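You operate a simulated robot arm through the tools that you are given. There is no shell and no other tool. Be economical: measure what you need, move in short steps, check, and stop when the job is done.

You are at the controls of a simulated robot arm. One attempt, no reset.

Task
Stop machine one's pump, then tip the waste cup into the waste pail.
Fine: return tube over the white paint pail while you pour, and back after; a teaspoon at most spilt or into the paint; cup back on the table. Set down upright: white waste cup.

The check looks at the end state, three seconds after you hand in, the way a careful person would. Anything else that was tipped, shoved, dropped, spilled or broken makes it a failure.

Robot
A 7-joint arm with a two-finger parallel gripper on a trunk, on a base that drives. Base frame: it is fixed to the floor where the robot stands at the start and does not move with it; the origin is under the middle of the robot, x ahead of it, y to its left, z up; the surface under the hand at the start is at about z = 300. Units: mm, degrees, N and s.
With the tool pointing down near the work surface it reaches from about 440 to 700 mm from the robot's upright axis, wherever it stands. Its first joint turns from -166.0 to 166.0 degrees. Places, roughly: machine one brake lever [900, 500, 1000]; machine one coupling sleeve [800, 200, 800]; machine one pressure knob [800, 100, 1000]; machine one prime valve [800, 300, 700]; machine one pump [1100, 300, 800]; machine one pump switch [800, 0, 1100]; oil cup lid [700, 0, 900]; return tube [700, 200, 700]; spray lever one [900, 500, 1100]; spray lever two [700, -100, 1100]; white waste cup [-1000, -750, 1000]. Payload 1.57 kg.
The TCP is the grasp point between the finger pads, 30 mm short of the fingertips. In the tool frame z runs along the fingers and y along their closing line. The gripper opens to 80 mm. The fingers are 17 mm wide and 12 mm thick; the gripper's body (40 by 82 mm) begins 80 mm behind the TCP.
Orientation is that of the tool frame in the base frame, as a unit quaternion [x, y, z, w]. With the fingers straight down and closing along the base's y, the tool's x points along the base's -x, its y along +y and its z along -z.

Tools
- The arm moves only by the tool servo_tool. Its argument "targets" is a list of rows, each an object of numbers (a shift or turn left out is 0, a gripper value left out holds the last): "x", "y", "z": the shift along the base's x, y, z in mm; "wx", "wy", "wz": the turn, a rotation vector about the base's x, y, z in degrees; "grip": the gripper command, from -1 (fully open) to 1 (shut), values between in proportion. In form: [{"x": .., "y": .., "z": .., "wx": .., "wy": .., "wz": .., "grip": ..}, ...]. A call has 1 to 8 rows; each row shifts and turns the commanded pose from where the row before left it. Rows are played at 5 a second. More than 50 mm and 8.6 degrees between two rows, or a gripper value outside its range, and nothing of the call is played. Where a pose cannot be reached the arm comes as near as it can. A force on the tool above 40 N (or 10 N above the force at the start of the call, whichever is more), or a blocked arm, ends the call early, and 0.2 s more pass. The fingers move at their own pace (about 153 mm/s each) and stop on an object; they squeeze with about 39 N. The grip force told is the motor's: it shows also when the fingers shut on nothing. Time passes only in rows, and 0.2 s behind the last, so rows that do not move let the fingers close. The reply holds the time, the measured pose of the TCP, the force on the tool along the base axes, the opening and the grip force, in the units named above and with some noise, with the torque about the TCP (base axes, N m) and any sound that the robot's microphone picked up, and new pictures: "show" is both (left out), scene, wrist or none.
- Cameras (640 x 400 px; columns grow to the right, rows downward): "scene" is now at [0.8, 170.6, 1380.3]; the picture's right is [-0.09, -1.00, 0.00], its down [-0.45, 0.04, -0.89] and it looks along [0.89, -0.08, -0.45] (base axes); focal length 277 px, centre (320, 200). "wrist" rides on the gripper at [72, -7, -122] in the tool frame; the picture's right is [0.09, 1.00, 0.00], its down [-0.84, 0.08, -0.54] and it looks along [-0.54, 0.05, 0.84] (tool axes); focal length 238 px, centre (320, 200). There is no depth. A picture from a camera that has moved, and an enlarged one, comes with that camera's place and axes in the base frame and with its lens. The place of the scene camera against the robot may be out by one fixed shift of up to 25 mm in any direction.
- steer(legs): drives the robot by 1 to 6 legs, each [ahead, left, turn to the left] in mm, mm and degrees, along the robot's own axes; the way and the turn of a leg run together, so that a leg with both is an arc; at most 1500 mm and 180 degrees a leg. The arm and the cameras ride along, it lands a little off, and it stops where it bumps. It gives what a move gives, and a new picture of the scene camera.
- head_to(pan, tilt): turns the head with the scene camera to pan (to the left, within 143 degrees either way) and tilt (down, from -29 to 69), counted from straight ahead of the robot. It gives what a move gives, and a new picture of the scene camera.
- close_up(camera, box): a new picture of the part [left, top, right, bottom] of that camera's present view, enlarged. No time passes.
- finish_job(): hands the job in; it is judged then, once.

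Work in short steps. Places have to be worked out from the pictures, the camera data and where the tool is seen: move nearer, look again, correct. Check each grasp and each placing, and mend what went wrong. You have 120 turns and 260 pictures in all, those below and enlarged ones among them. Open the gripper and draw the arm clear of the work before you hand the job in, unless the task says otherwise; then end with one line.

The tools are called by a JSON object that holds its "name" and its "arguments". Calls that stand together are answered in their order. servo_tool: Moves the arm, as the interface text tells. Its arguments: {"type":"object","properties":{"targets":{"type":"array","items":{"type":"object","properties":{"x":{"type":"number"},"y":{"type":"number"},"z":{"type":"number"},"wx":{"type":"number"},"wy":{"type":"number"},"wz":{"type":"number"},"grip":{"type":"number"}}}},"show":{"type":"string","enum":["both","scene","wrist","none"]}},"required":["targets"]} The other tools are called the same way: steer (legs) drives the base; head_to (pan, tilt) turns the head that bears the scene camera; close_up (camera, box) takes an enlarged picture of a part of a camera's view; finish_job () hands the job in.

At the start:

```text
clock: 0.0
ee_pos: [627.2, 9.7, 1304.7]
orientation: [0.0, 1.0, 0.0, 0.0]
wrist_force: [0.5, -0.8, 0.4]
moment: [0.01, -0.02, 0.03]
opening: 79.9
gripper_force: 0.1
robot x, y, heading: [0.1, -1.2, 0.1]
head pan, tilt: [-5.2, 26.7]
```

scene: 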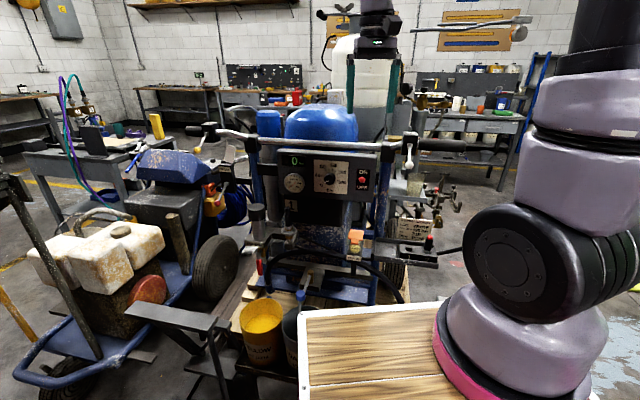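
wrist: 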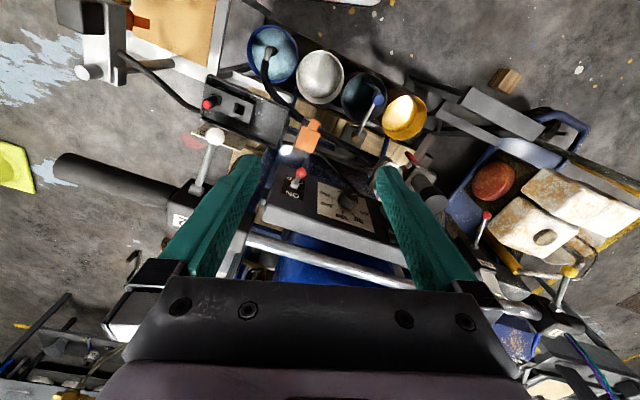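

I start by looking closer at machine one's panel and the pails around it.

{"name": "close_up", "arguments": {"camera": "scene", "box": [220, 120, 460, 270]}}

{"name": "close_up", "arguments": {"camera": "wrist", "box": [180, 10, 460, 200]}}

{"name": "head_to", "arguments": {"pan": -5, "tilt": 55}}

```text
2.67 times, centred on (340, 195) of scene
camera zoom: at [0.8, 170.6, 1380.3], right [-0.09, -1.0, 0.0], down [-0.45, 0.04, -0.89], along [0.89, -0.08, -0.45], focal length 738 px, centre (267, 213)
```

zoom: 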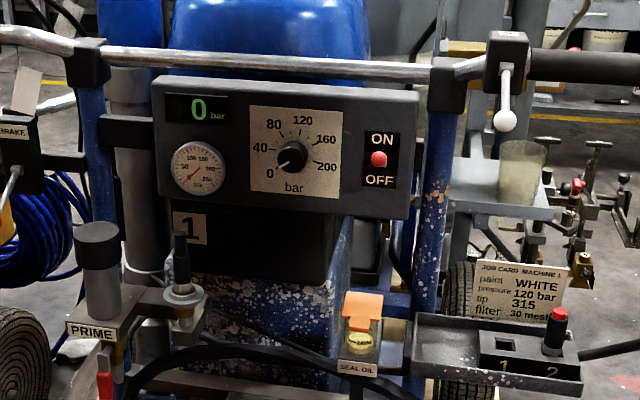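

```text
2.11 times, centred on (320, 105) of wrist
camera zoom: at [555.0, 2.8, 1426.4], right [-0.09, 1.0, 0.0], down [0.84, 0.08, 0.54], along [0.54, 0.05, -0.84], focal length 502 px, centre (320, 400)
```

zoom: 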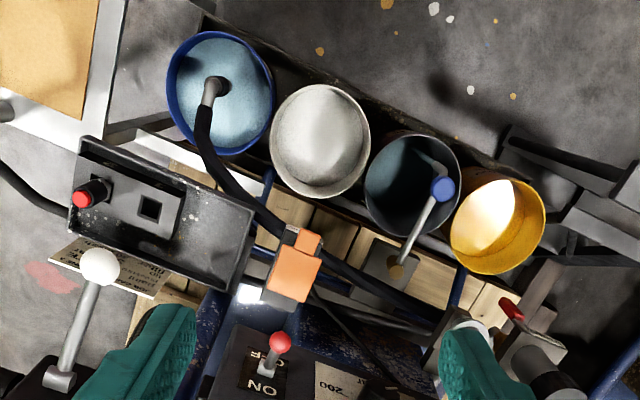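

```text
clock: 0.9
ee_pos: [627.7, 9.4, 1304.4]
orientation: [0.001, 1.0, 0.0, 0.0]
wrist_force: [-0.1, -0.5, 0.1]
moment: [-0.03, 0.0, -0.01]
opening: 80.0
gripper_force: 0.0
robot x, y, heading: [-0.8, -0.7, -0.3]
head pan, tilt: [-5.0, 55.0]
camera scene: at [-18.6, 172.7, 1339.1], right [-0.09, -1.0, 0.0], down [-0.82, 0.07, -0.57], along [0.57, -0.05, -0.82], focal length 277 px, centre (320, 200)
```

scene: 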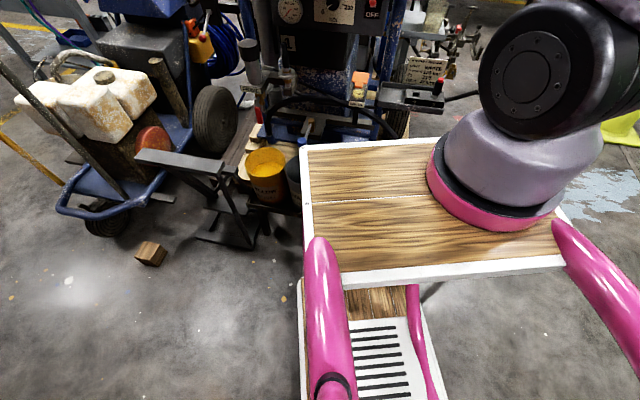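

The pump panel and four pails are seen; now I look for the waste cup behind me to the right.

{"name": "head_to", "arguments": {"pan": -140, "tilt": 20}}

```text
clock: 3.1
ee_pos: [628.0, 9.8, 1305.3]
orientation: [0.001, 1.0, 0.0, 0.0]
wrist_force: [-0.3, -1.0, 0.6]
moment: [0.0, 0.0, 0.01]
opening: 80.1
gripper_force: 0.0
robot x, y, heading: [0.4, 1.5, -0.2]
head pan, tilt: [-140.0, 20.0]
camera scene: at [-161.7, 119.1, 1391.1], right [-0.64, 0.77, 0.0], down [0.26, 0.22, -0.94], along [-0.72, -0.6, -0.34], focal length 277 px, centre (320, 200)
```

scene: 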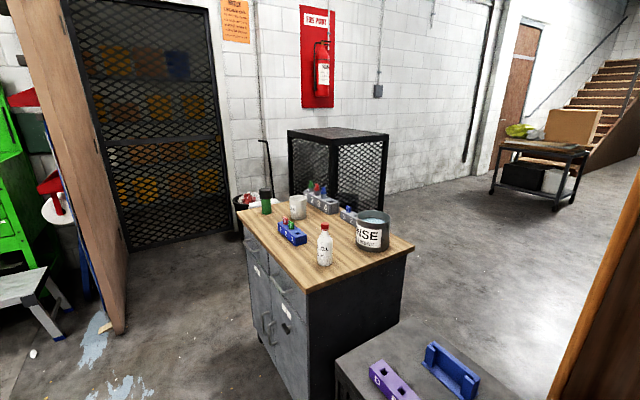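

The cup stands on the cabinet among other things; I zoom in on it.

{"name": "close_up", "arguments": {"camera": "scene", "box": [230, 170, 430, 295]}}

{"name": "head_to", "arguments": {"pan": -70, "tilt": 25}}

{"name": "head_to", "arguments": {"pan": 140, "tilt": 25}}

```text
3.20 times, centred on (330, 232) of scene
camera zoom: at [-161.7, 119.1, 1391.1], right [-0.64, 0.77, 0.0], down [0.26, 0.22, -0.94], along [-0.72, -0.6, -0.34], focal length 886 px, centre (288, 96)
```

zoom: 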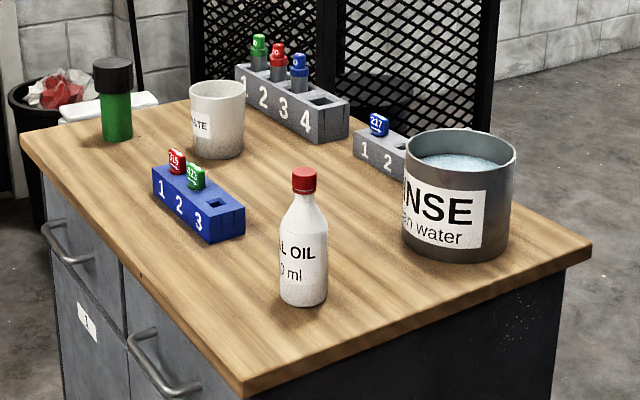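

```text
clock: 4.5
ee_pos: [627.3, 10.6, 1303.7]
orientation: [0.0, 1.0, 0.0, 0.0]
wrist_force: [0.0, -0.2, 0.3]
moment: [0.01, 0.01, -0.02]
opening: 79.9
gripper_force: 0.2
robot x, y, heading: [-1.5, -1.8, -0.0]
head pan, tilt: [-70.0, 25.0]
camera scene: at [-59.0, 92.4, 1383.1], right [-0.94, -0.34, 0.0], down [-0.14, 0.4, -0.91], along [0.31, -0.85, -0.42], focal length 277 px, centre (320, 200)
```

scene: 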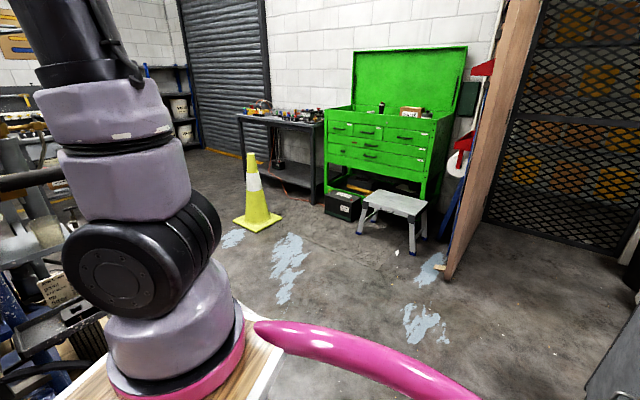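

```text
clock: 7.5
ee_pos: [626.1, 10.6, 1304.9]
orientation: [0.001, 1.0, 0.001, 0.0]
wrist_force: [0.5, -0.5, -0.1]
moment: [-0.01, 0.02, 0.01]
opening: 80.2
gripper_force: 0.1
robot x, y, heading: [1.5, -2.5, 0.3]
head pan, tilt: [140.0, 25.0]
camera scene: at [-161.0, 238.2, 1383.1], right [0.64, 0.77, 0.0], down [0.32, -0.27, -0.91], along [-0.69, 0.58, -0.42], focal length 277 px, centre (320, 200)
```

scene: 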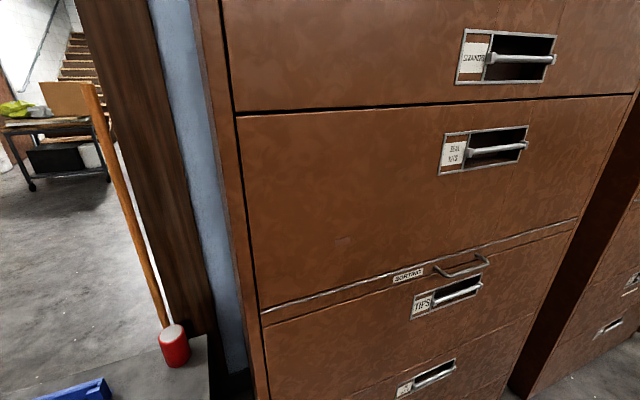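

I check the space behind and beside me before driving.

{"name": "head_to", "arguments": {"pan": -143, "tilt": 55}}

{"name": "head_to", "arguments": {"pan": 143, "tilt": 60}}

{"name": "head_to", "arguments": {"pan": 80, "tilt": 40}}

{"name": "head_to", "arguments": {"pan": -100, "tilt": 55}}

```text
clock: 11.4
ee_pos: [627.8, 11.1, 1304.5]
orientation: [-0.001, 1.0, 0.0, 0.0]
wrist_force: [-0.2, -0.2, -0.1]
moment: [0.03, -0.04, 0.02]
opening: 80.1
gripper_force: 0.0
robot x, y, heading: [-0.4, -0.1, 0.0]
head pan, tilt: [-143.0, 55.0]
camera scene: at [-148.0, 135.6, 1339.1], right [-0.6, 0.8, 0.0], down [0.65, 0.49, -0.57], along [-0.46, -0.35, -0.82], focal length 277 px, centre (320, 200)
```

scene: 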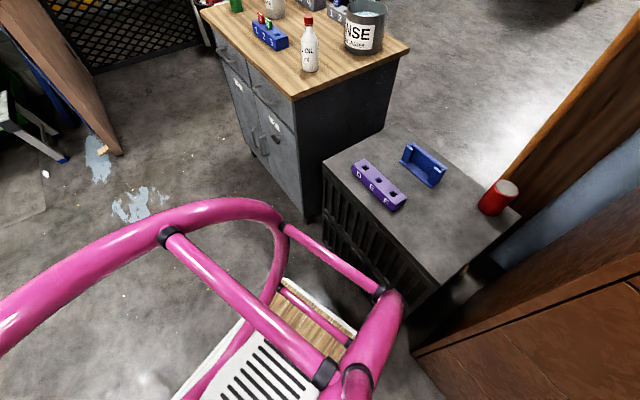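

```text
clock: 15.4
ee_pos: [627.0, 10.0, 1304.6]
orientation: [0.0, 1.0, 0.0, 0.0]
wrist_force: [0.1, 0.0, -1.5]
moment: [-0.06, 0.01, 0.01]
opening: 80.4
gripper_force: 0.0
robot x, y, heading: [-1.1, -2.0, 0.2]
head pan, tilt: [143.0, 60.0]
camera scene: at [-143.6, 219.1, 1333.0], right [0.6, 0.8, 0.0], down [0.69, -0.52, -0.5], along [-0.4, 0.3, -0.87], focal length 277 px, centre (320, 200)
```

scene: 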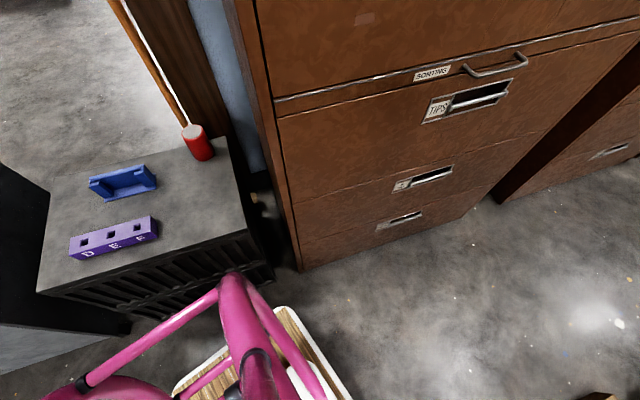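

```text
clock: 16.7
ee_pos: [627.5, 9.8, 1304.2]
orientation: [0.0, 1.0, 0.0, 0.001]
wrist_force: [0.9, 0.6, 0.0]
moment: [-0.01, 0.0, 0.0]
opening: 80.3
gripper_force: 0.0
robot x, y, heading: [-3.6, -2.8, 0.0]
head pan, tilt: [80.0, 40.0]
camera scene: at [-75.7, 262.7, 1359.7], right [0.98, -0.17, 0.0], down [-0.11, -0.63, -0.77], along [0.13, 0.75, -0.64], focal length 277 px, centre (320, 200)
```

scene: 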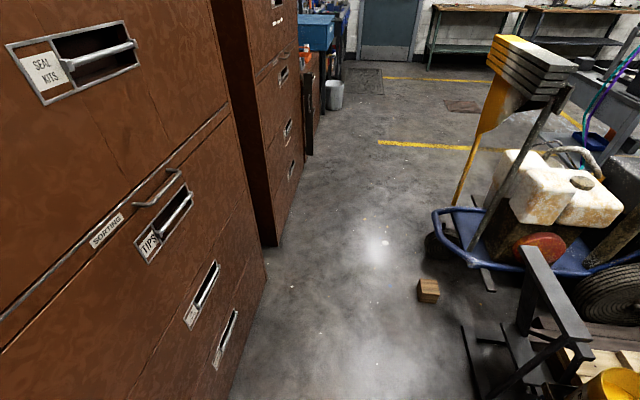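

```text
clock: 19.4
ee_pos: [627.5, 10.6, 1304.6]
orientation: [0.001, 1.0, 0.0, 0.001]
wrist_force: [0.0, -0.7, 0.2]
moment: [-0.01, 0.01, -0.02]
opening: 80.2
gripper_force: 0.2
robot x, y, heading: [0.3, 4.2, 0.1]
head pan, tilt: [-100.0, 55.0]
camera scene: at [-102.9, 108.0, 1339.1], right [-0.98, 0.17, 0.0], down [0.14, 0.81, -0.57], along [-0.1, -0.56, -0.82], focal length 277 px, centre (320, 200)
```

scene: 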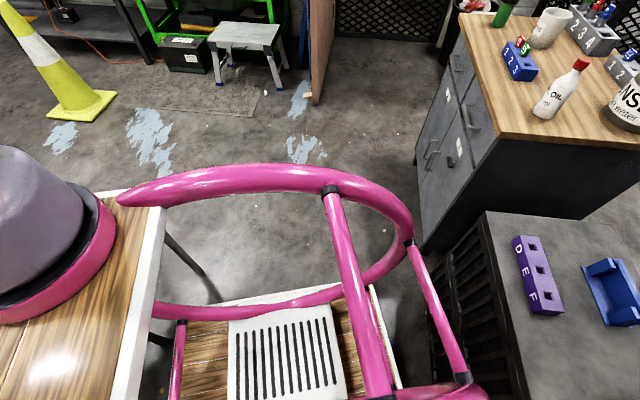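

The pump's switch is triangulated near (730, -15, 1073). I zoom on it from both cameras to see which way it is thrown.

{"name": "head_to", "arguments": {"pan": -5, "tilt": 25}}

{"name": "close_up", "arguments": {"camera": "scene", "box": [330, 140, 410, 190]}}

{"name": "close_up", "arguments": {"camera": "wrist", "box": [260, 130, 388, 210]}}

```text
clock: 21.1
ee_pos: [627.6, 9.7, 1304.6]
orientation: [0.0, 1.0, 0.0, 0.0]
wrist_force: [0.4, -0.4, 0.6]
moment: [0.0, -0.02, 0.02]
opening: 80.2
gripper_force: 0.1
robot x, y, heading: [-1.4, -1.1, 0.0]
head pan, tilt: [-5.0, 25.0]
camera scene: at [1.3, 170.9, 1383.0], right [-0.09, -1.0, 0.0], down [-0.42, 0.04, -0.91], along [0.9, -0.08, -0.42], focal length 277 px, centre (320, 200)
```

scene: 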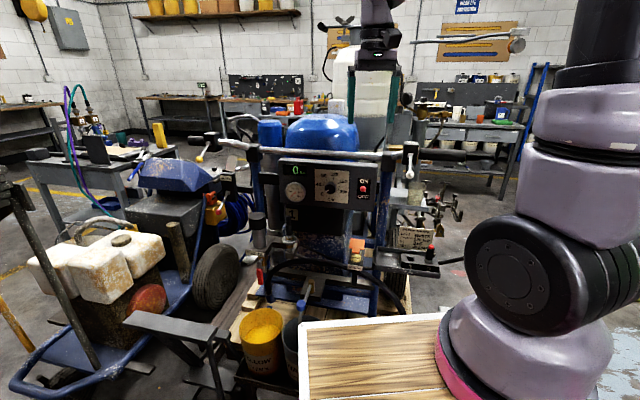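

```text
8.00 times, centred on (370, 165) of scene
camera zoom: at [1.3, 170.9, 1383.0], right [-0.09, -1.0, 0.0], down [-0.42, 0.04, -0.91], along [0.9, -0.08, -0.42], focal length 2214 px, centre (-80, 480)
```

zoom: 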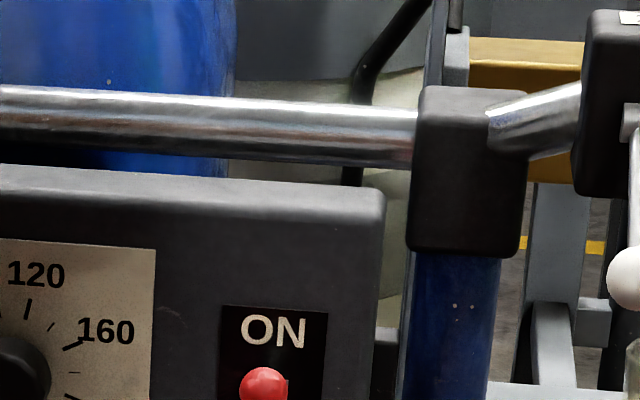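

```text
5.00 times, centred on (324, 170) of wrist
camera zoom: at [555.0, 2.8, 1426.4], right [-0.09, 1.0, 0.0], down [0.84, 0.08, 0.54], along [0.54, 0.05, -0.84], focal length 1192 px, centre (300, 350)
```

zoom: 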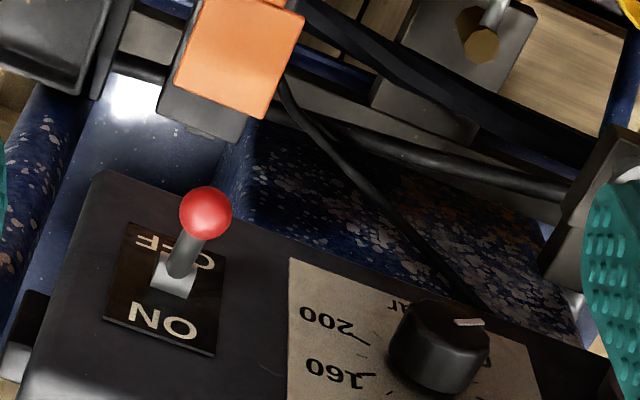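

{"name": "close_up", "arguments": {"camera": "scene", "box": [340, 165, 396, 200]}}

```text
11.43 times, centred on (368, 182) of scene
camera zoom: at [1.3, 170.9, 1383.0], right [-0.09, -1.0, 0.0], down [-0.42, 0.04, -0.91], along [0.9, -0.08, -0.42], focal length 3163 px, centre (-229, 400)
```

zoom: 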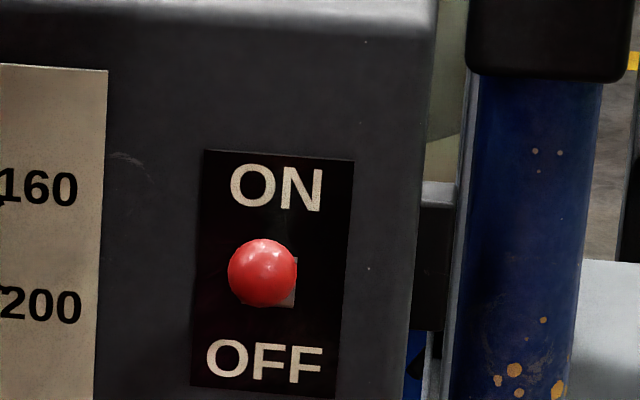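

The lever stands out of the panel, ON above and OFF below. I shut the fingers and move above and before the ball to check my estimate.

{"name": "servo_tool", "arguments": {"targets": [{"x": 30, "y": -8, "z": -30, "grip": 1}, {"x": 30, "y": -8, "z": -30}, {"x": 30, "y": -8, "z": -35}, {"z": -30}, {}]}}

{"name": "close_up", "arguments": {"camera": "wrist", "box": [220, 100, 420, 225]}}

{"name": "close_up", "arguments": {"camera": "scene", "box": [300, 100, 460, 200]}}

```text
clock: 22.3
ee_pos: [716.8, -14.2, 1181.2]
orientation: [0.0, 1.0, 0.0, 0.0]
wrist_force: [-0.6, -0.3, -0.1]
moment: [0.01, 0.0, 0.02]
opening: 0.1
gripper_force: 21.6
robot x, y, heading: [-0.3, -0.4, 0.1]
head pan, tilt: [-5.0, 25.0]
camera scene: at [1.2, 170.9, 1383.1], right [-0.09, -1.0, 0.0], down [-0.42, 0.04, -0.91], along [0.9, -0.08, -0.42], focal length 277 px, centre (320, 200)
camera wrist: at [644.6, -20.7, 1302.2], right [-0.09, 1.0, 0.0], down [0.84, 0.08, 0.54], along [0.54, 0.05, -0.84], focal length 238 px, centre (320, 200)
```

scene: 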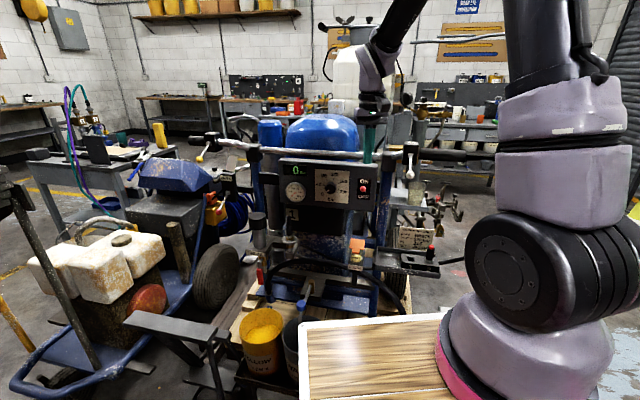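
wrist: 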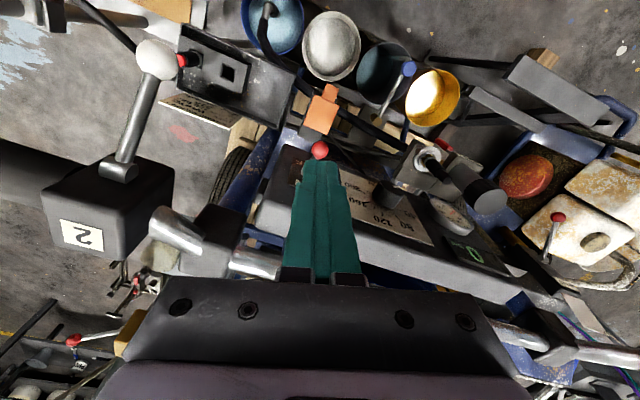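

```text
3.20 times, centred on (320, 162) of wrist
camera zoom: at [644.6, -20.7, 1302.2], right [-0.09, 1.0, 0.0], down [0.84, 0.08, 0.54], along [0.54, 0.05, -0.84], focal length 763 px, centre (320, 320)
```

zoom: 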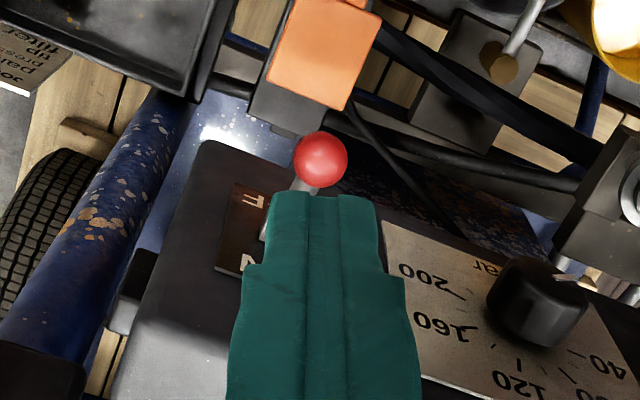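

```text
4.00 times, centred on (380, 150) of scene
camera zoom: at [1.2, 170.9, 1383.1], right [-0.09, -1.0, 0.0], down [-0.42, 0.04, -0.91], along [0.9, -0.08, -0.42], focal length 1107 px, centre (80, 400)
```

zoom: 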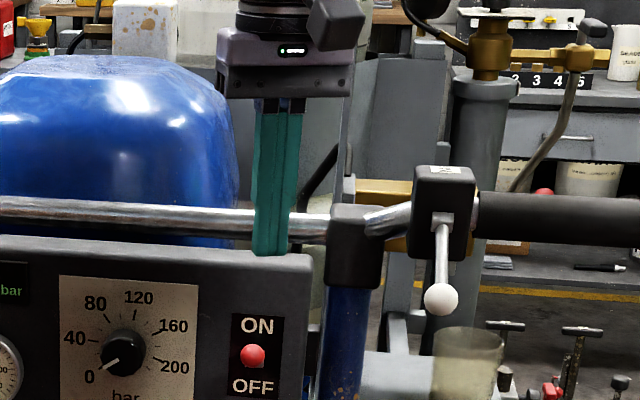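

Two wrist views put the ball at about (733, -13, 1072). I go over it at x≈727 and press down slowly.

{"name": "servo_tool", "arguments": {"targets": [{"x": 11, "y": 1, "z": -30}, {"z": -30}, {"z": -10}, {"z": -8}, {"z": -8}, {"z": -8}, {}]}}

{"name": "close_up", "arguments": {"camera": "scene", "box": [330, 140, 410, 190]}}

{"name": "close_up", "arguments": {"camera": "wrist", "box": [220, 100, 420, 225]}}

```text
clock: 23.9
ee_pos: [727.9, -13.2, 1086.5]
orientation: [0.0, 1.0, 0.0, -0.001]
wrist_force: [-0.2, -0.1, -0.5]
moment: [0.03, 0.01, 0.0]
opening: 0.1
gripper_force: 21.6
robot x, y, heading: [-1.1, -1.6, 0.0]
head pan, tilt: [-5.0, 25.0]
camera scene: at [1.4, 170.9, 1383.1], right [-0.09, -1.0, 0.0], down [-0.42, 0.04, -0.91], along [0.9, -0.08, -0.42], focal length 277 px, centre (320, 200)
camera wrist: at [656.1, -20.4, 1207.7], right [-0.09, 1.0, 0.0], down [0.84, 0.08, 0.54], along [0.54, 0.05, -0.84], focal length 238 px, centre (320, 200)
```

scene: 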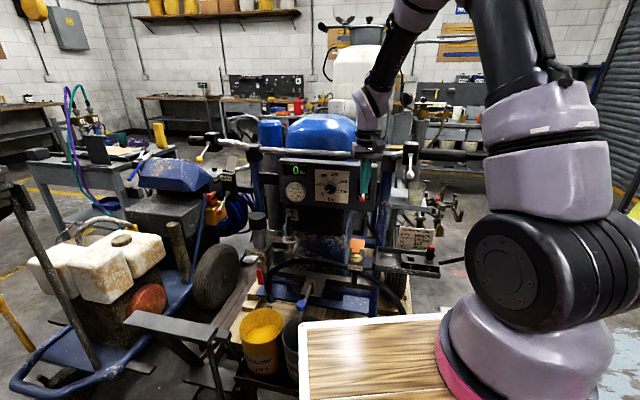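
wrist: 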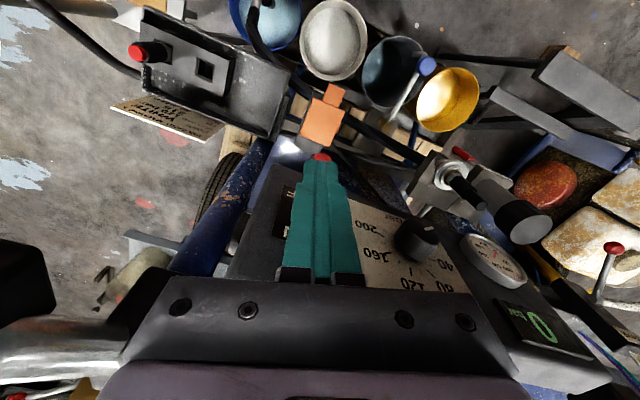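

```text
8.00 times, centred on (370, 165) of scene
camera zoom: at [1.4, 170.9, 1383.1], right [-0.09, -1.0, 0.0], down [-0.42, 0.04, -0.91], along [0.9, -0.08, -0.42], focal length 2214 px, centre (-80, 480)
```

zoom: 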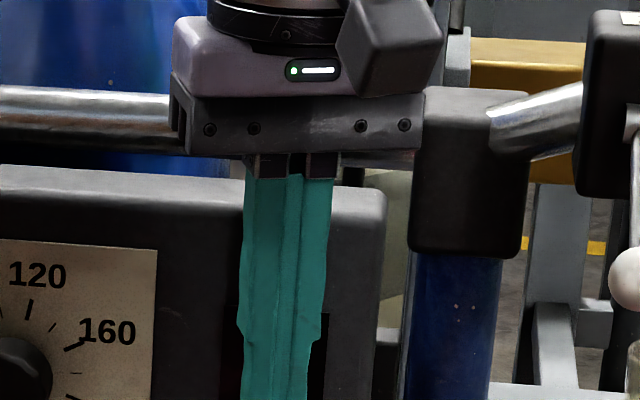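

```text
3.20 times, centred on (320, 162) of wrist
camera zoom: at [656.1, -20.4, 1207.7], right [-0.09, 1.0, 0.0], down [0.84, 0.08, 0.54], along [0.54, 0.05, -0.84], focal length 763 px, centre (320, 320)
```

zoom: 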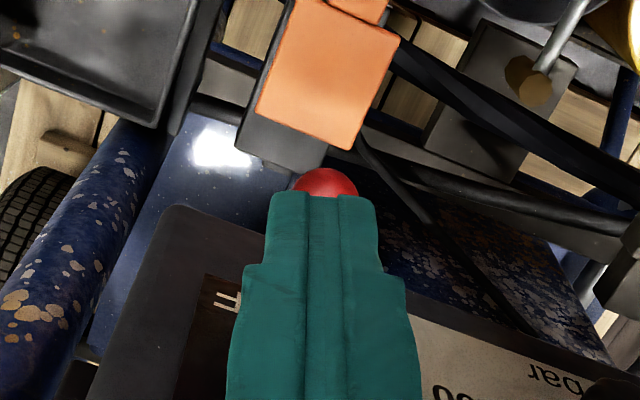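

The fingertip is now below the ball's old height and the ball seems lower. I lift off to look.

{"name": "servo_tool", "arguments": {"targets": [{"z": 40}, {"z": 50}, {"x": -30, "z": 30}, {}], "show": "none"}}

{"name": "close_up", "arguments": {"camera": "scene", "box": [340, 165, 396, 200]}}

{"name": "close_up", "arguments": {"camera": "wrist", "box": [220, 100, 420, 225]}}

```text
clock: 24.9
ee_pos: [696.2, -12.4, 1207.2]
orientation: [0.0, 1.0, 0.0, 0.0]
wrist_force: [-0.2, 0.2, -1.0]
moment: [-0.02, 0.01, 0.01]
opening: 0.2
gripper_force: 21.4
robot x, y, heading: [-1.1, -0.4, -0.1]
head pan, tilt: [-5.0, 25.0]
```

```text
11.43 times, centred on (368, 182) of scene
camera zoom: at [1.5, 170.9, 1383.1], right [-0.09, -1.0, 0.0], down [-0.42, 0.04, -0.91], along [0.9, -0.08, -0.42], focal length 3163 px, centre (-229, 400)
```

zoom: 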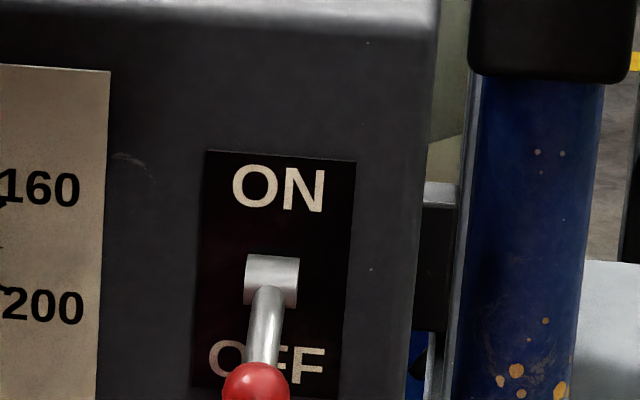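

```text
3.20 times, centred on (320, 162) of wrist
camera zoom: at [622.9, -19.8, 1328.9], right [-0.09, 1.0, 0.0], down [0.84, 0.08, 0.54], along [0.54, 0.05, -0.84], focal length 763 px, centre (320, 320)
```

zoom: 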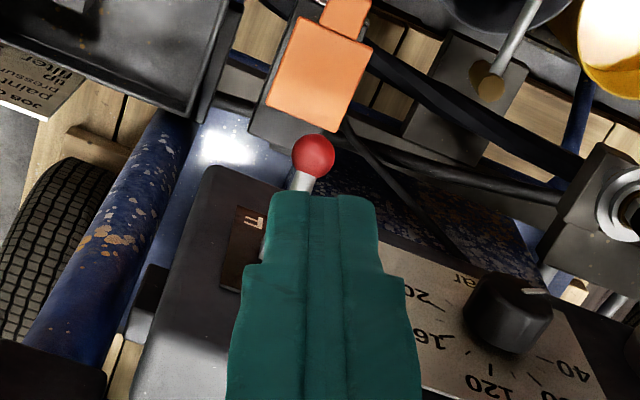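

The switch is now at OFF. Next I bring the wrist camera low and tilted forward to read the pail labels.

{"name": "servo_tool", "arguments": {"targets": [{"x": -45, "y": 10, "wy": -6}, {"x": -45, "y": 10, "z": -20, "wy": -8}, {"x": -20, "y": 20, "z": -45, "wy": -8}, {"y": 20, "z": -45, "wy": -8}, {"y": 10, "z": -45}, {"y": 10, "z": -45}, {"y": 10, "z": -45}, {}]}}

```text
refused: row 2 steps farther than a row can; nothing moved
```

{"name": "servo_tool", "arguments": {"targets": [{"x": -45, "y": 10, "wy": -6}, {"x": -40, "y": 10, "z": -20, "wy": -8}, {"x": -20, "y": 15, "z": -40, "wy": -8}, {"y": 20, "z": -40, "wy": -8}, {"y": 10, "z": -45}, {"y": 10, "z": -45}, {"y": 10, "z": -45}, {}]}}

```text
clock: 26.7
ee_pos: [603.9, 76.7, 974.5]
orientation: [0.001, 0.966, 0.001, 0.259]
wrist_force: [-0.2, -0.4, 0.1]
moment: [0.0, 0.0, 0.01]
opening: 0.0
gripper_force: 21.3
out of reach, approached as far as the arm can: row 4, 5
robot x, y, heading: [-0.7, -0.6, -0.2]
head pan, tilt: [-5.0, 25.0]
camera scene: at [1.1, 170.9, 1383.0], right [-0.09, -1.0, 0.0], down [-0.42, 0.04, -0.91], along [0.9, -0.08, -0.42], focal length 277 px, centre (320, 200)
camera wrist: at [479.3, 69.5, 1044.1], right [-0.08, 1.0, -0.05], down [0.45, 0.08, 0.89], along [0.89, 0.05, -0.46], focal length 238 px, centre (320, 200)
```

scene: 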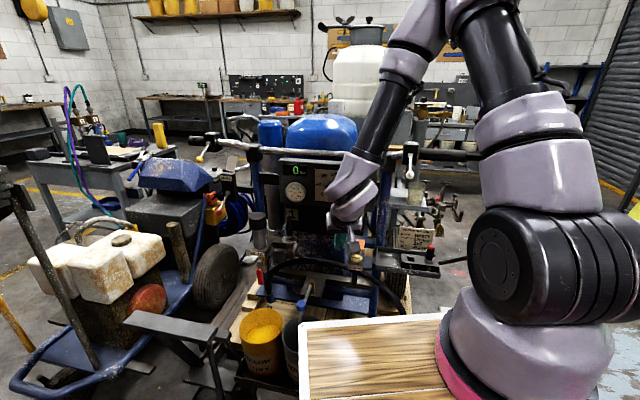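
wrist: 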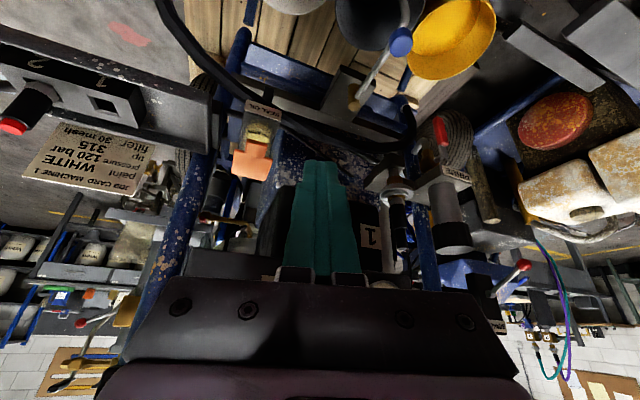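

The pails sit at the picture's top edge; I turn the tool back toward vertical and go lower to see their near walls.

{"name": "servo_tool", "arguments": {"targets": [{"x": -20, "z": -30, "wy": 8}, {"x": -20, "z": -40, "wy": 6}, {"x": -10, "z": -45}, {"z": -45}, {"z": -45}, {}], "show": "wrist"}}

```text
clock: 28.1
ee_pos: [552.7, 77.7, 770.4]
orientation: [0.0, 0.99, 0.0, 0.139]
wrist_force: [1.4, -0.1, -0.8]
moment: [-0.03, 0.01, 0.01]
opening: 0.0
gripper_force: 20.9
robot x, y, heading: [0.2, 0.4, 0.1]
head pan, tilt: [-5.0, 25.0]
camera wrist: at [450.3, 68.2, 867.9], right [-0.09, 1.0, -0.03], down [0.65, 0.08, 0.75], along [0.75, 0.05, -0.66], focal length 238 px, centre (320, 200)
```

wrist: 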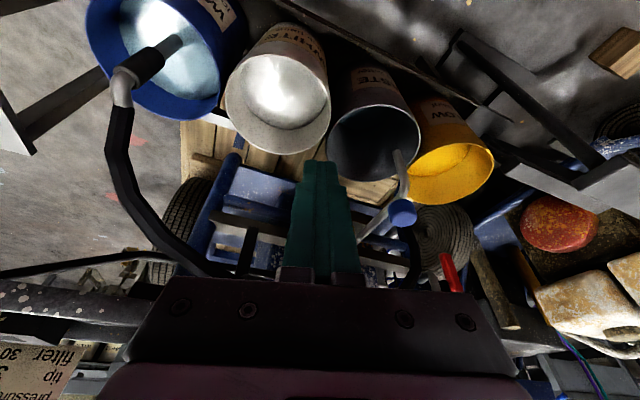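

{"name": "close_up", "arguments": {"camera": "wrist", "box": [180, 10, 500, 210]}}

{"name": "close_up", "arguments": {"camera": "wrist", "box": [320, 120, 480, 220]}}

```text
2.00 times, centred on (340, 110) of wrist
camera zoom: at [450.3, 68.2, 867.9], right [-0.09, 1.0, -0.03], down [0.65, 0.08, 0.75], along [0.75, 0.05, -0.66], focal length 477 px, centre (280, 380)
```

zoom: 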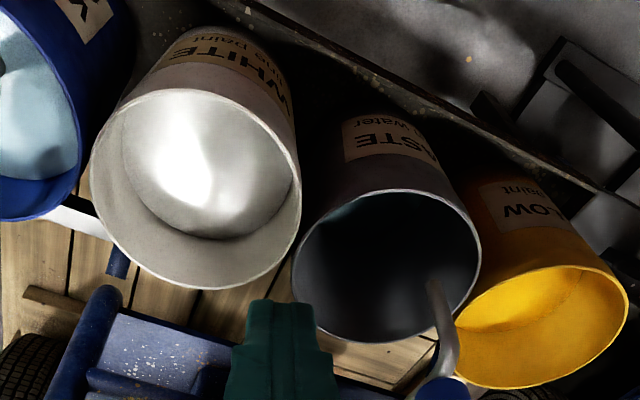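

```text
4.00 times, centred on (400, 170) of wrist
camera zoom: at [450.3, 68.2, 867.9], right [-0.09, 1.0, -0.03], down [0.65, 0.08, 0.75], along [0.75, 0.05, -0.66], focal length 953 px, centre (0, 320)
```

zoom: 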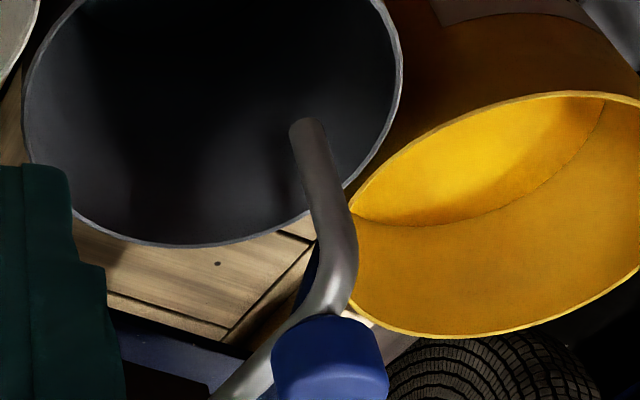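

Labels read: blue (water), WHITE paint, WASTE, YELLOW. The return tube swings on a pivot near (788,142,677), with its blue knob at about (668,185,683). I get a better look at it from above.

{"name": "servo_tool", "arguments": {"targets": [{"z": 40, "wy": 8}, {"x": 20, "y": 20, "z": 35, "wy": 8}, {"x": 20, "y": 20, "z": 35}, {"x": 20, "z": 30}, {}], "show": "wrist"}}

{"name": "close_up", "arguments": {"camera": "wrist", "box": [260, 80, 460, 205]}}

```text
clock: 29.3
ee_pos: [613.3, 115.0, 909.8]
orientation: [0.0, 1.0, 0.001, 0.0]
wrist_force: [0.1, 0.3, 0.3]
moment: [-0.01, 0.01, 0.0]
opening: 0.0
gripper_force: 20.8
robot x, y, heading: [1.7, -1.6, 0.1]
head pan, tilt: [-5.0, 25.0]
camera wrist: at [540.7, 107.3, 1031.4], right [-0.09, 1.0, 0.0], down [0.84, 0.08, 0.54], along [0.54, 0.05, -0.84], focal length 238 px, centre (320, 200)
```

wrist: 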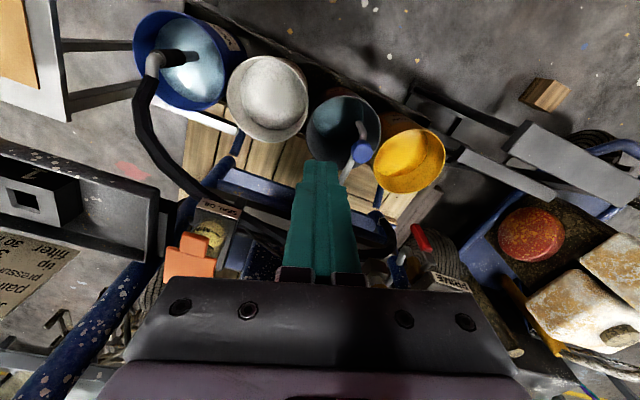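

```text
3.20 times, centred on (360, 142) of wrist
camera zoom: at [540.7, 107.3, 1031.4], right [-0.09, 1.0, 0.0], down [0.84, 0.08, 0.54], along [0.54, 0.05, -0.84], focal length 763 px, centre (192, 384)
```

zoom: 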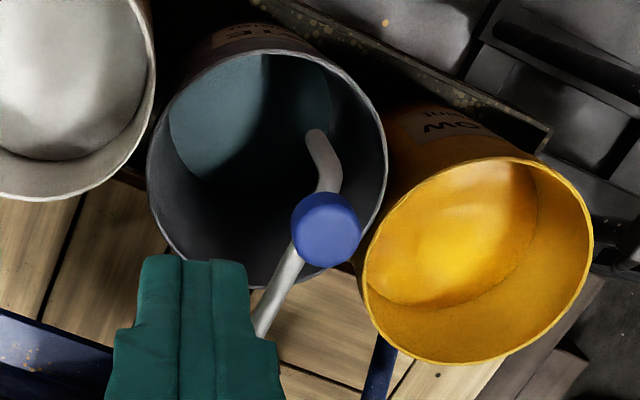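

Tube tip is about (661,195,554), white pail centre (638,8), waste centre (698,177), rims near z 500. I open partly and move above the blue knob to check alignment.

{"name": "servo_tool", "arguments": {"targets": [{"x": 20, "y": 35, "grip": -0.6}, {"x": 20, "y": 34, "z": -20}, {"x": 16, "z": -40}, {"z": -40}, {}]}}

{"name": "close_up", "arguments": {"camera": "wrist", "box": [220, 100, 420, 225]}}

```text
clock: 30.5
ee_pos: [669.1, 182.4, 809.6]
orientation: [0.0, 1.0, 0.0, 0.0]
wrist_force: [0.4, -0.4, 0.3]
moment: [0.0, 0.02, -0.02]
opening: 63.8
gripper_force: 0.1
robot x, y, heading: [-2.6, 1.7, 0.1]
head pan, tilt: [-5.0, 25.0]
camera scene: at [1.3, 171.0, 1383.0], right [-0.09, -1.0, 0.0], down [-0.42, 0.04, -0.91], along [0.9, -0.08, -0.42], focal length 277 px, centre (320, 200)
camera wrist: at [596.6, 174.9, 931.4], right [-0.09, 1.0, 0.0], down [0.84, 0.08, 0.54], along [0.54, 0.05, -0.84], focal length 238 px, centre (320, 200)
```

scene: 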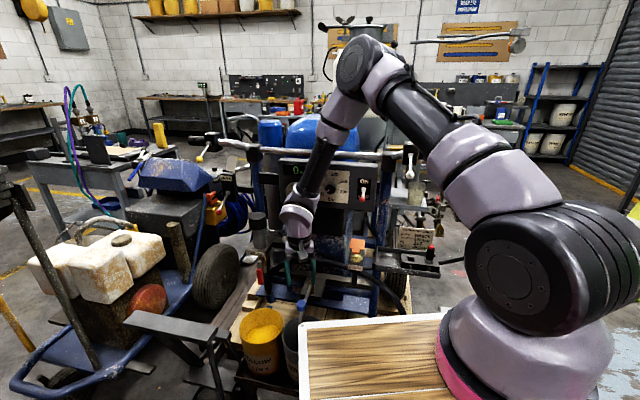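
wrist: 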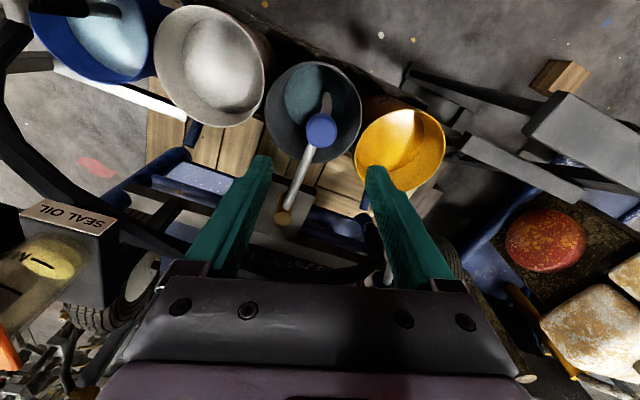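

```text
3.20 times, centred on (320, 162) of wrist
camera zoom: at [596.6, 174.9, 931.4], right [-0.09, 1.0, 0.0], down [0.84, 0.08, 0.54], along [0.54, 0.05, -0.84], focal length 763 px, centre (320, 320)
```

zoom: 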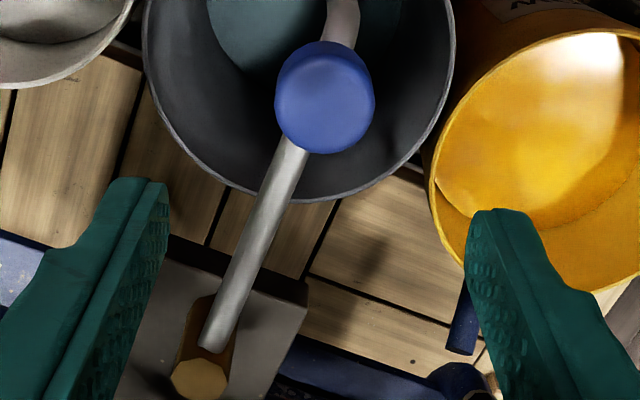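

Aligned over the knob; I descend so the fingertips straddle it and close.

{"name": "servo_tool", "arguments": {"targets": [{"z": -40}, {"z": -40}, {"z": -30}, {"z": -8}, {"grip": 1}, {}, {}]}}

{"name": "close_up", "arguments": {"camera": "wrist", "box": [220, 100, 420, 225]}}

```text
clock: 32.1
ee_pos: [668.8, 182.8, 692.7]
orientation: [0.0, 1.0, 0.0, 0.0]
wrist_force: [-0.2, -0.7, -8.7]
moment: [-0.04, -0.59, -0.13]
opening: 31.0
gripper_force: 39.7
robot x, y, heading: [0.6, -3.8, 0.1]
head pan, tilt: [-5.0, 25.0]
camera scene: at [1.6, 171.0, 1383.0], right [-0.09, -1.0, 0.0], down [-0.42, 0.04, -0.91], along [0.9, -0.08, -0.42], focal length 277 px, centre (320, 200)
camera wrist: at [596.7, 175.2, 814.1], right [-0.09, 1.0, 0.0], down [0.84, 0.08, 0.54], along [0.54, 0.05, -0.84], focal length 238 px, centre (320, 200)
```

scene: 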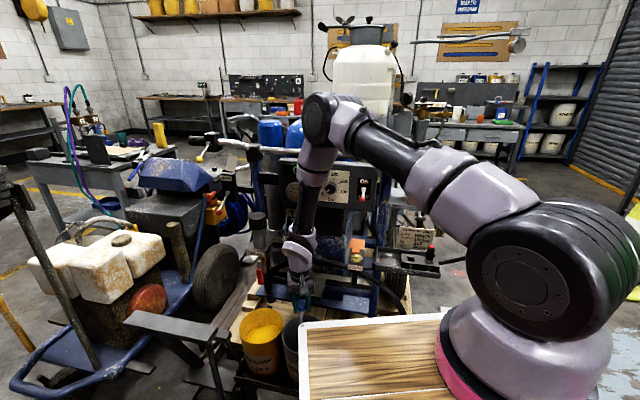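
wrist: 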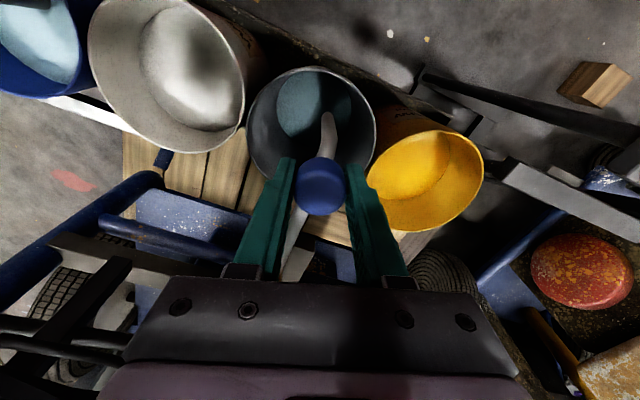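

```text
3.20 times, centred on (320, 162) of wrist
camera zoom: at [596.7, 175.2, 814.1], right [-0.09, 1.0, 0.0], down [0.84, 0.08, 0.54], along [0.54, 0.05, -0.84], focal length 763 px, centre (320, 320)
```

zoom: 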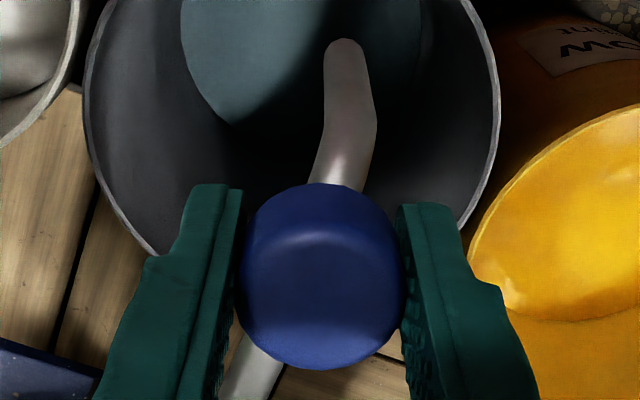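

Gripped the knob (31 mm). I swing it along the arc about (790,143), turning the hand with it, three steps first.

{"name": "servo_tool", "arguments": {"targets": [{"x": -4.4, "y": -17.2, "wz": 8}, {"x": -2, "y": -17.7, "wz": 8}, {"x": 0.5, "y": -17.8, "wz": 8}, {}], "show": "wrist"}}

```text
clock: 33.1
ee_pos: [663.4, 131.3, 692.7]
orientation: [-0.209, 0.978, 0.0, 0.0]
wrist_force: [3.0, -3.1, 2.3]
moment: [-0.33, 0.41, -0.38]
opening: 31.1
gripper_force: 40.1
robot x, y, heading: [-0.3, -4.4, -0.2]
head pan, tilt: [-5.0, 25.0]
camera wrist: at [599.9, 95.2, 814.2], right [-0.49, 0.87, 0.0], down [0.73, 0.41, 0.54], along [0.47, 0.27, -0.84], focal length 238 px, centre (320, 200)
```

wrist: 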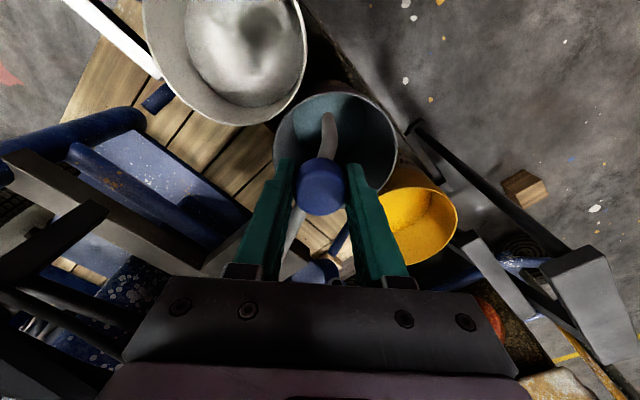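

It swings freely. I continue four steps.

{"name": "servo_tool", "arguments": {"targets": [{"x": 3, "y": -17.5, "wz": 8}, {"x": 5.4, "y": -16.9, "wz": 8}, {"x": 7.8, "y": -16.1, "wz": 8}, {"x": 9.8, "y": -14.8, "wz": 8}, {}]}}

{"name": "close_up", "arguments": {"camera": "wrist", "box": [220, 50, 420, 225]}}

```text
clock: 34.3
ee_pos: [688.7, 64.8, 691.2]
orientation: [-0.47, 0.883, 0.001, 0.0]
wrist_force: [-5.8, -5.9, 22.1]
moment: [-0.63, 0.45, -0.06]
opening: 31.1
gripper_force: 40.1
robot x, y, heading: [-0.4, 1.1, -0.0]
head pan, tilt: [-5.0, 25.0]
camera scene: at [0.5, 170.7, 1383.1], right [-0.09, -1.0, 0.0], down [-0.42, 0.04, -0.91], along [0.9, -0.08, -0.42], focal length 277 px, centre (320, 200)
camera wrist: at [653.2, 1.2, 814.0], right [-0.88, 0.48, 0.0], down [0.4, 0.74, 0.54], along [0.26, 0.48, -0.84], focal length 238 px, centre (320, 200)
```

scene: 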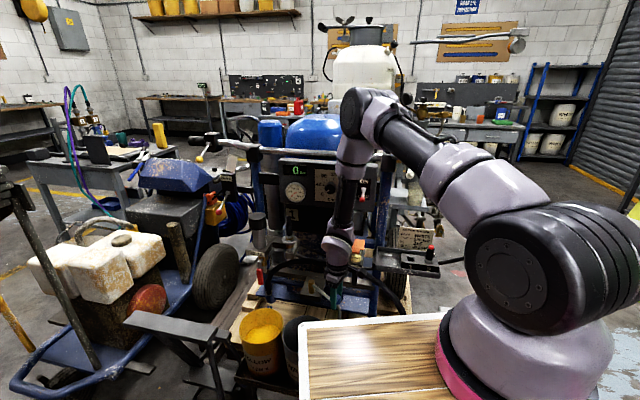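
wrist: 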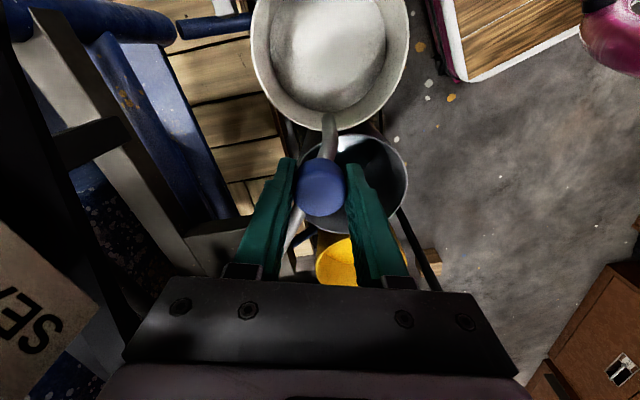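

```text
2.29 times, centred on (320, 138) of wrist
camera zoom: at [653.2, 1.2, 814.0], right [-0.88, 0.48, 0.0], down [0.4, 0.74, 0.54], along [0.26, 0.48, -0.84], focal length 545 px, centre (320, 343)
```

zoom: 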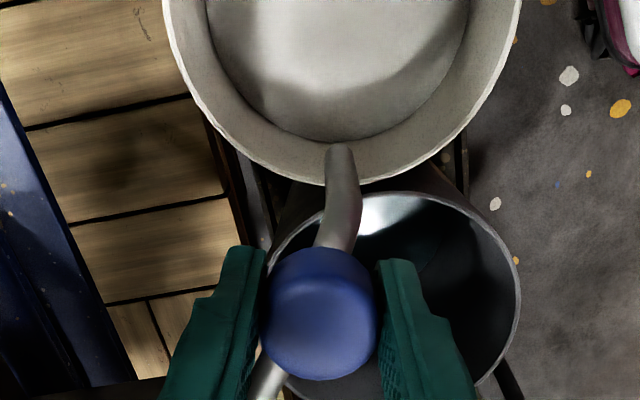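

The tip now hangs just inside the white pail's rim, about 64 mm off its centre. I swing about 6° more to get it further in, then re-read the forces.

{"name": "servo_tool", "arguments": {"targets": [{"x": 4.6, "y": -5.2, "wz": 3}, {"x": 5, "y": -4.9, "wz": 3}, {}], "show": "wrist"}}

{"name": "close_up", "arguments": {"camera": "wrist", "box": [220, 50, 420, 225]}}

```text
clock: 35.1
ee_pos: [697.2, 55.1, 691.1]
orientation: [-0.515, 0.857, 0.0, 0.0]
wrist_force: [-13.2, -12.7, 26.0]
moment: [-0.27, 0.29, -0.07]
opening: 31.3
gripper_force: 40.5
robot x, y, heading: [0.7, -0.2, 0.0]
head pan, tilt: [-5.0, 25.0]
camera wrist: at [668.7, -12.2, 813.5], right [-0.92, 0.39, 0.0], down [0.32, 0.78, 0.54], along [0.21, 0.5, -0.84], focal length 238 px, centre (320, 200)
```

wrist: 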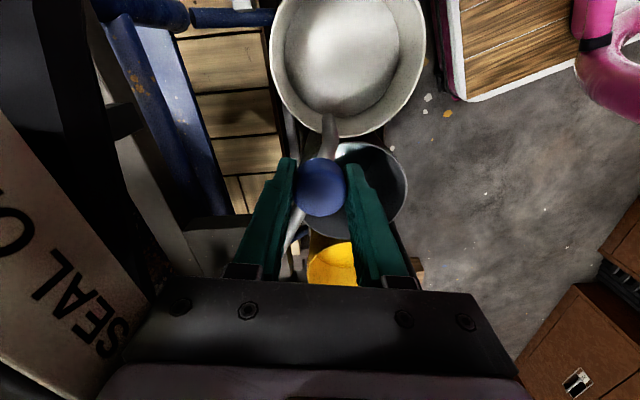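

```text
2.29 times, centred on (320, 138) of wrist
camera zoom: at [668.7, -12.2, 813.5], right [-0.92, 0.39, 0.0], down [0.32, 0.78, 0.54], along [0.21, 0.5, -0.84], focal length 545 px, centre (320, 343)
```

zoom: 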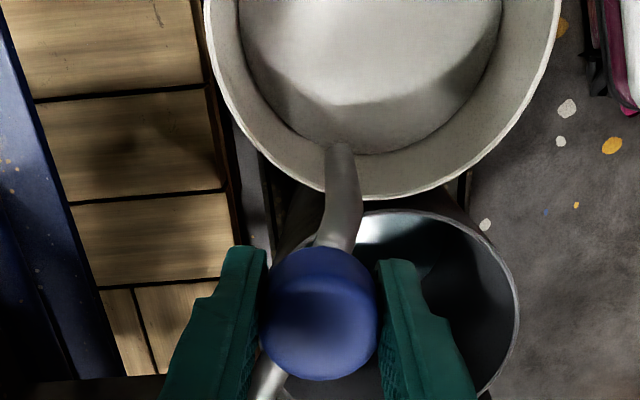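

The tip is over the white pail. I release and rise, then check that it stays.

{"name": "servo_tool", "arguments": {"targets": [{"grip": -0.6}, {}, {"z": 40}, {"z": 45}, {"x": -30, "z": 35}, {}], "show": "wrist"}}

{"name": "close_up", "arguments": {"camera": "wrist", "box": [220, 50, 420, 225]}}

```text
clock: 36.5
ee_pos: [671.7, 57.8, 810.9]
orientation: [-0.515, 0.857, 0.0, -0.001]
wrist_force: [-0.2, 1.2, -0.4]
moment: [0.0, -0.02, -0.04]
opening: 63.8
gripper_force: 0.1
robot x, y, heading: [2.2, -0.5, 0.1]
head pan, tilt: [-5.0, 25.0]
camera wrist: at [642.3, -10.5, 933.1], right [-0.92, 0.39, 0.0], down [0.32, 0.78, 0.54], along [0.21, 0.5, -0.84], focal length 238 px, centre (320, 200)
```

wrist: 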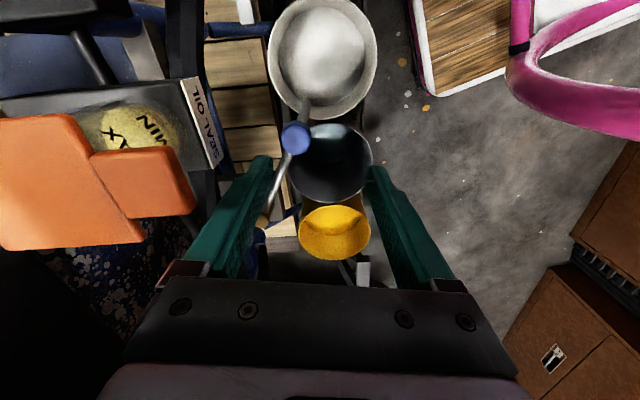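

```text
2.29 times, centred on (320, 138) of wrist
camera zoom: at [642.3, -10.5, 933.1], right [-0.92, 0.39, 0.0], down [0.32, 0.78, 0.54], along [0.21, 0.5, -0.84], focal length 545 px, centre (320, 343)
```

zoom: 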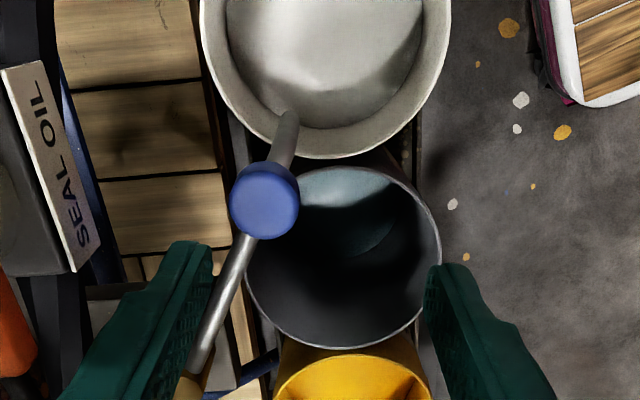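

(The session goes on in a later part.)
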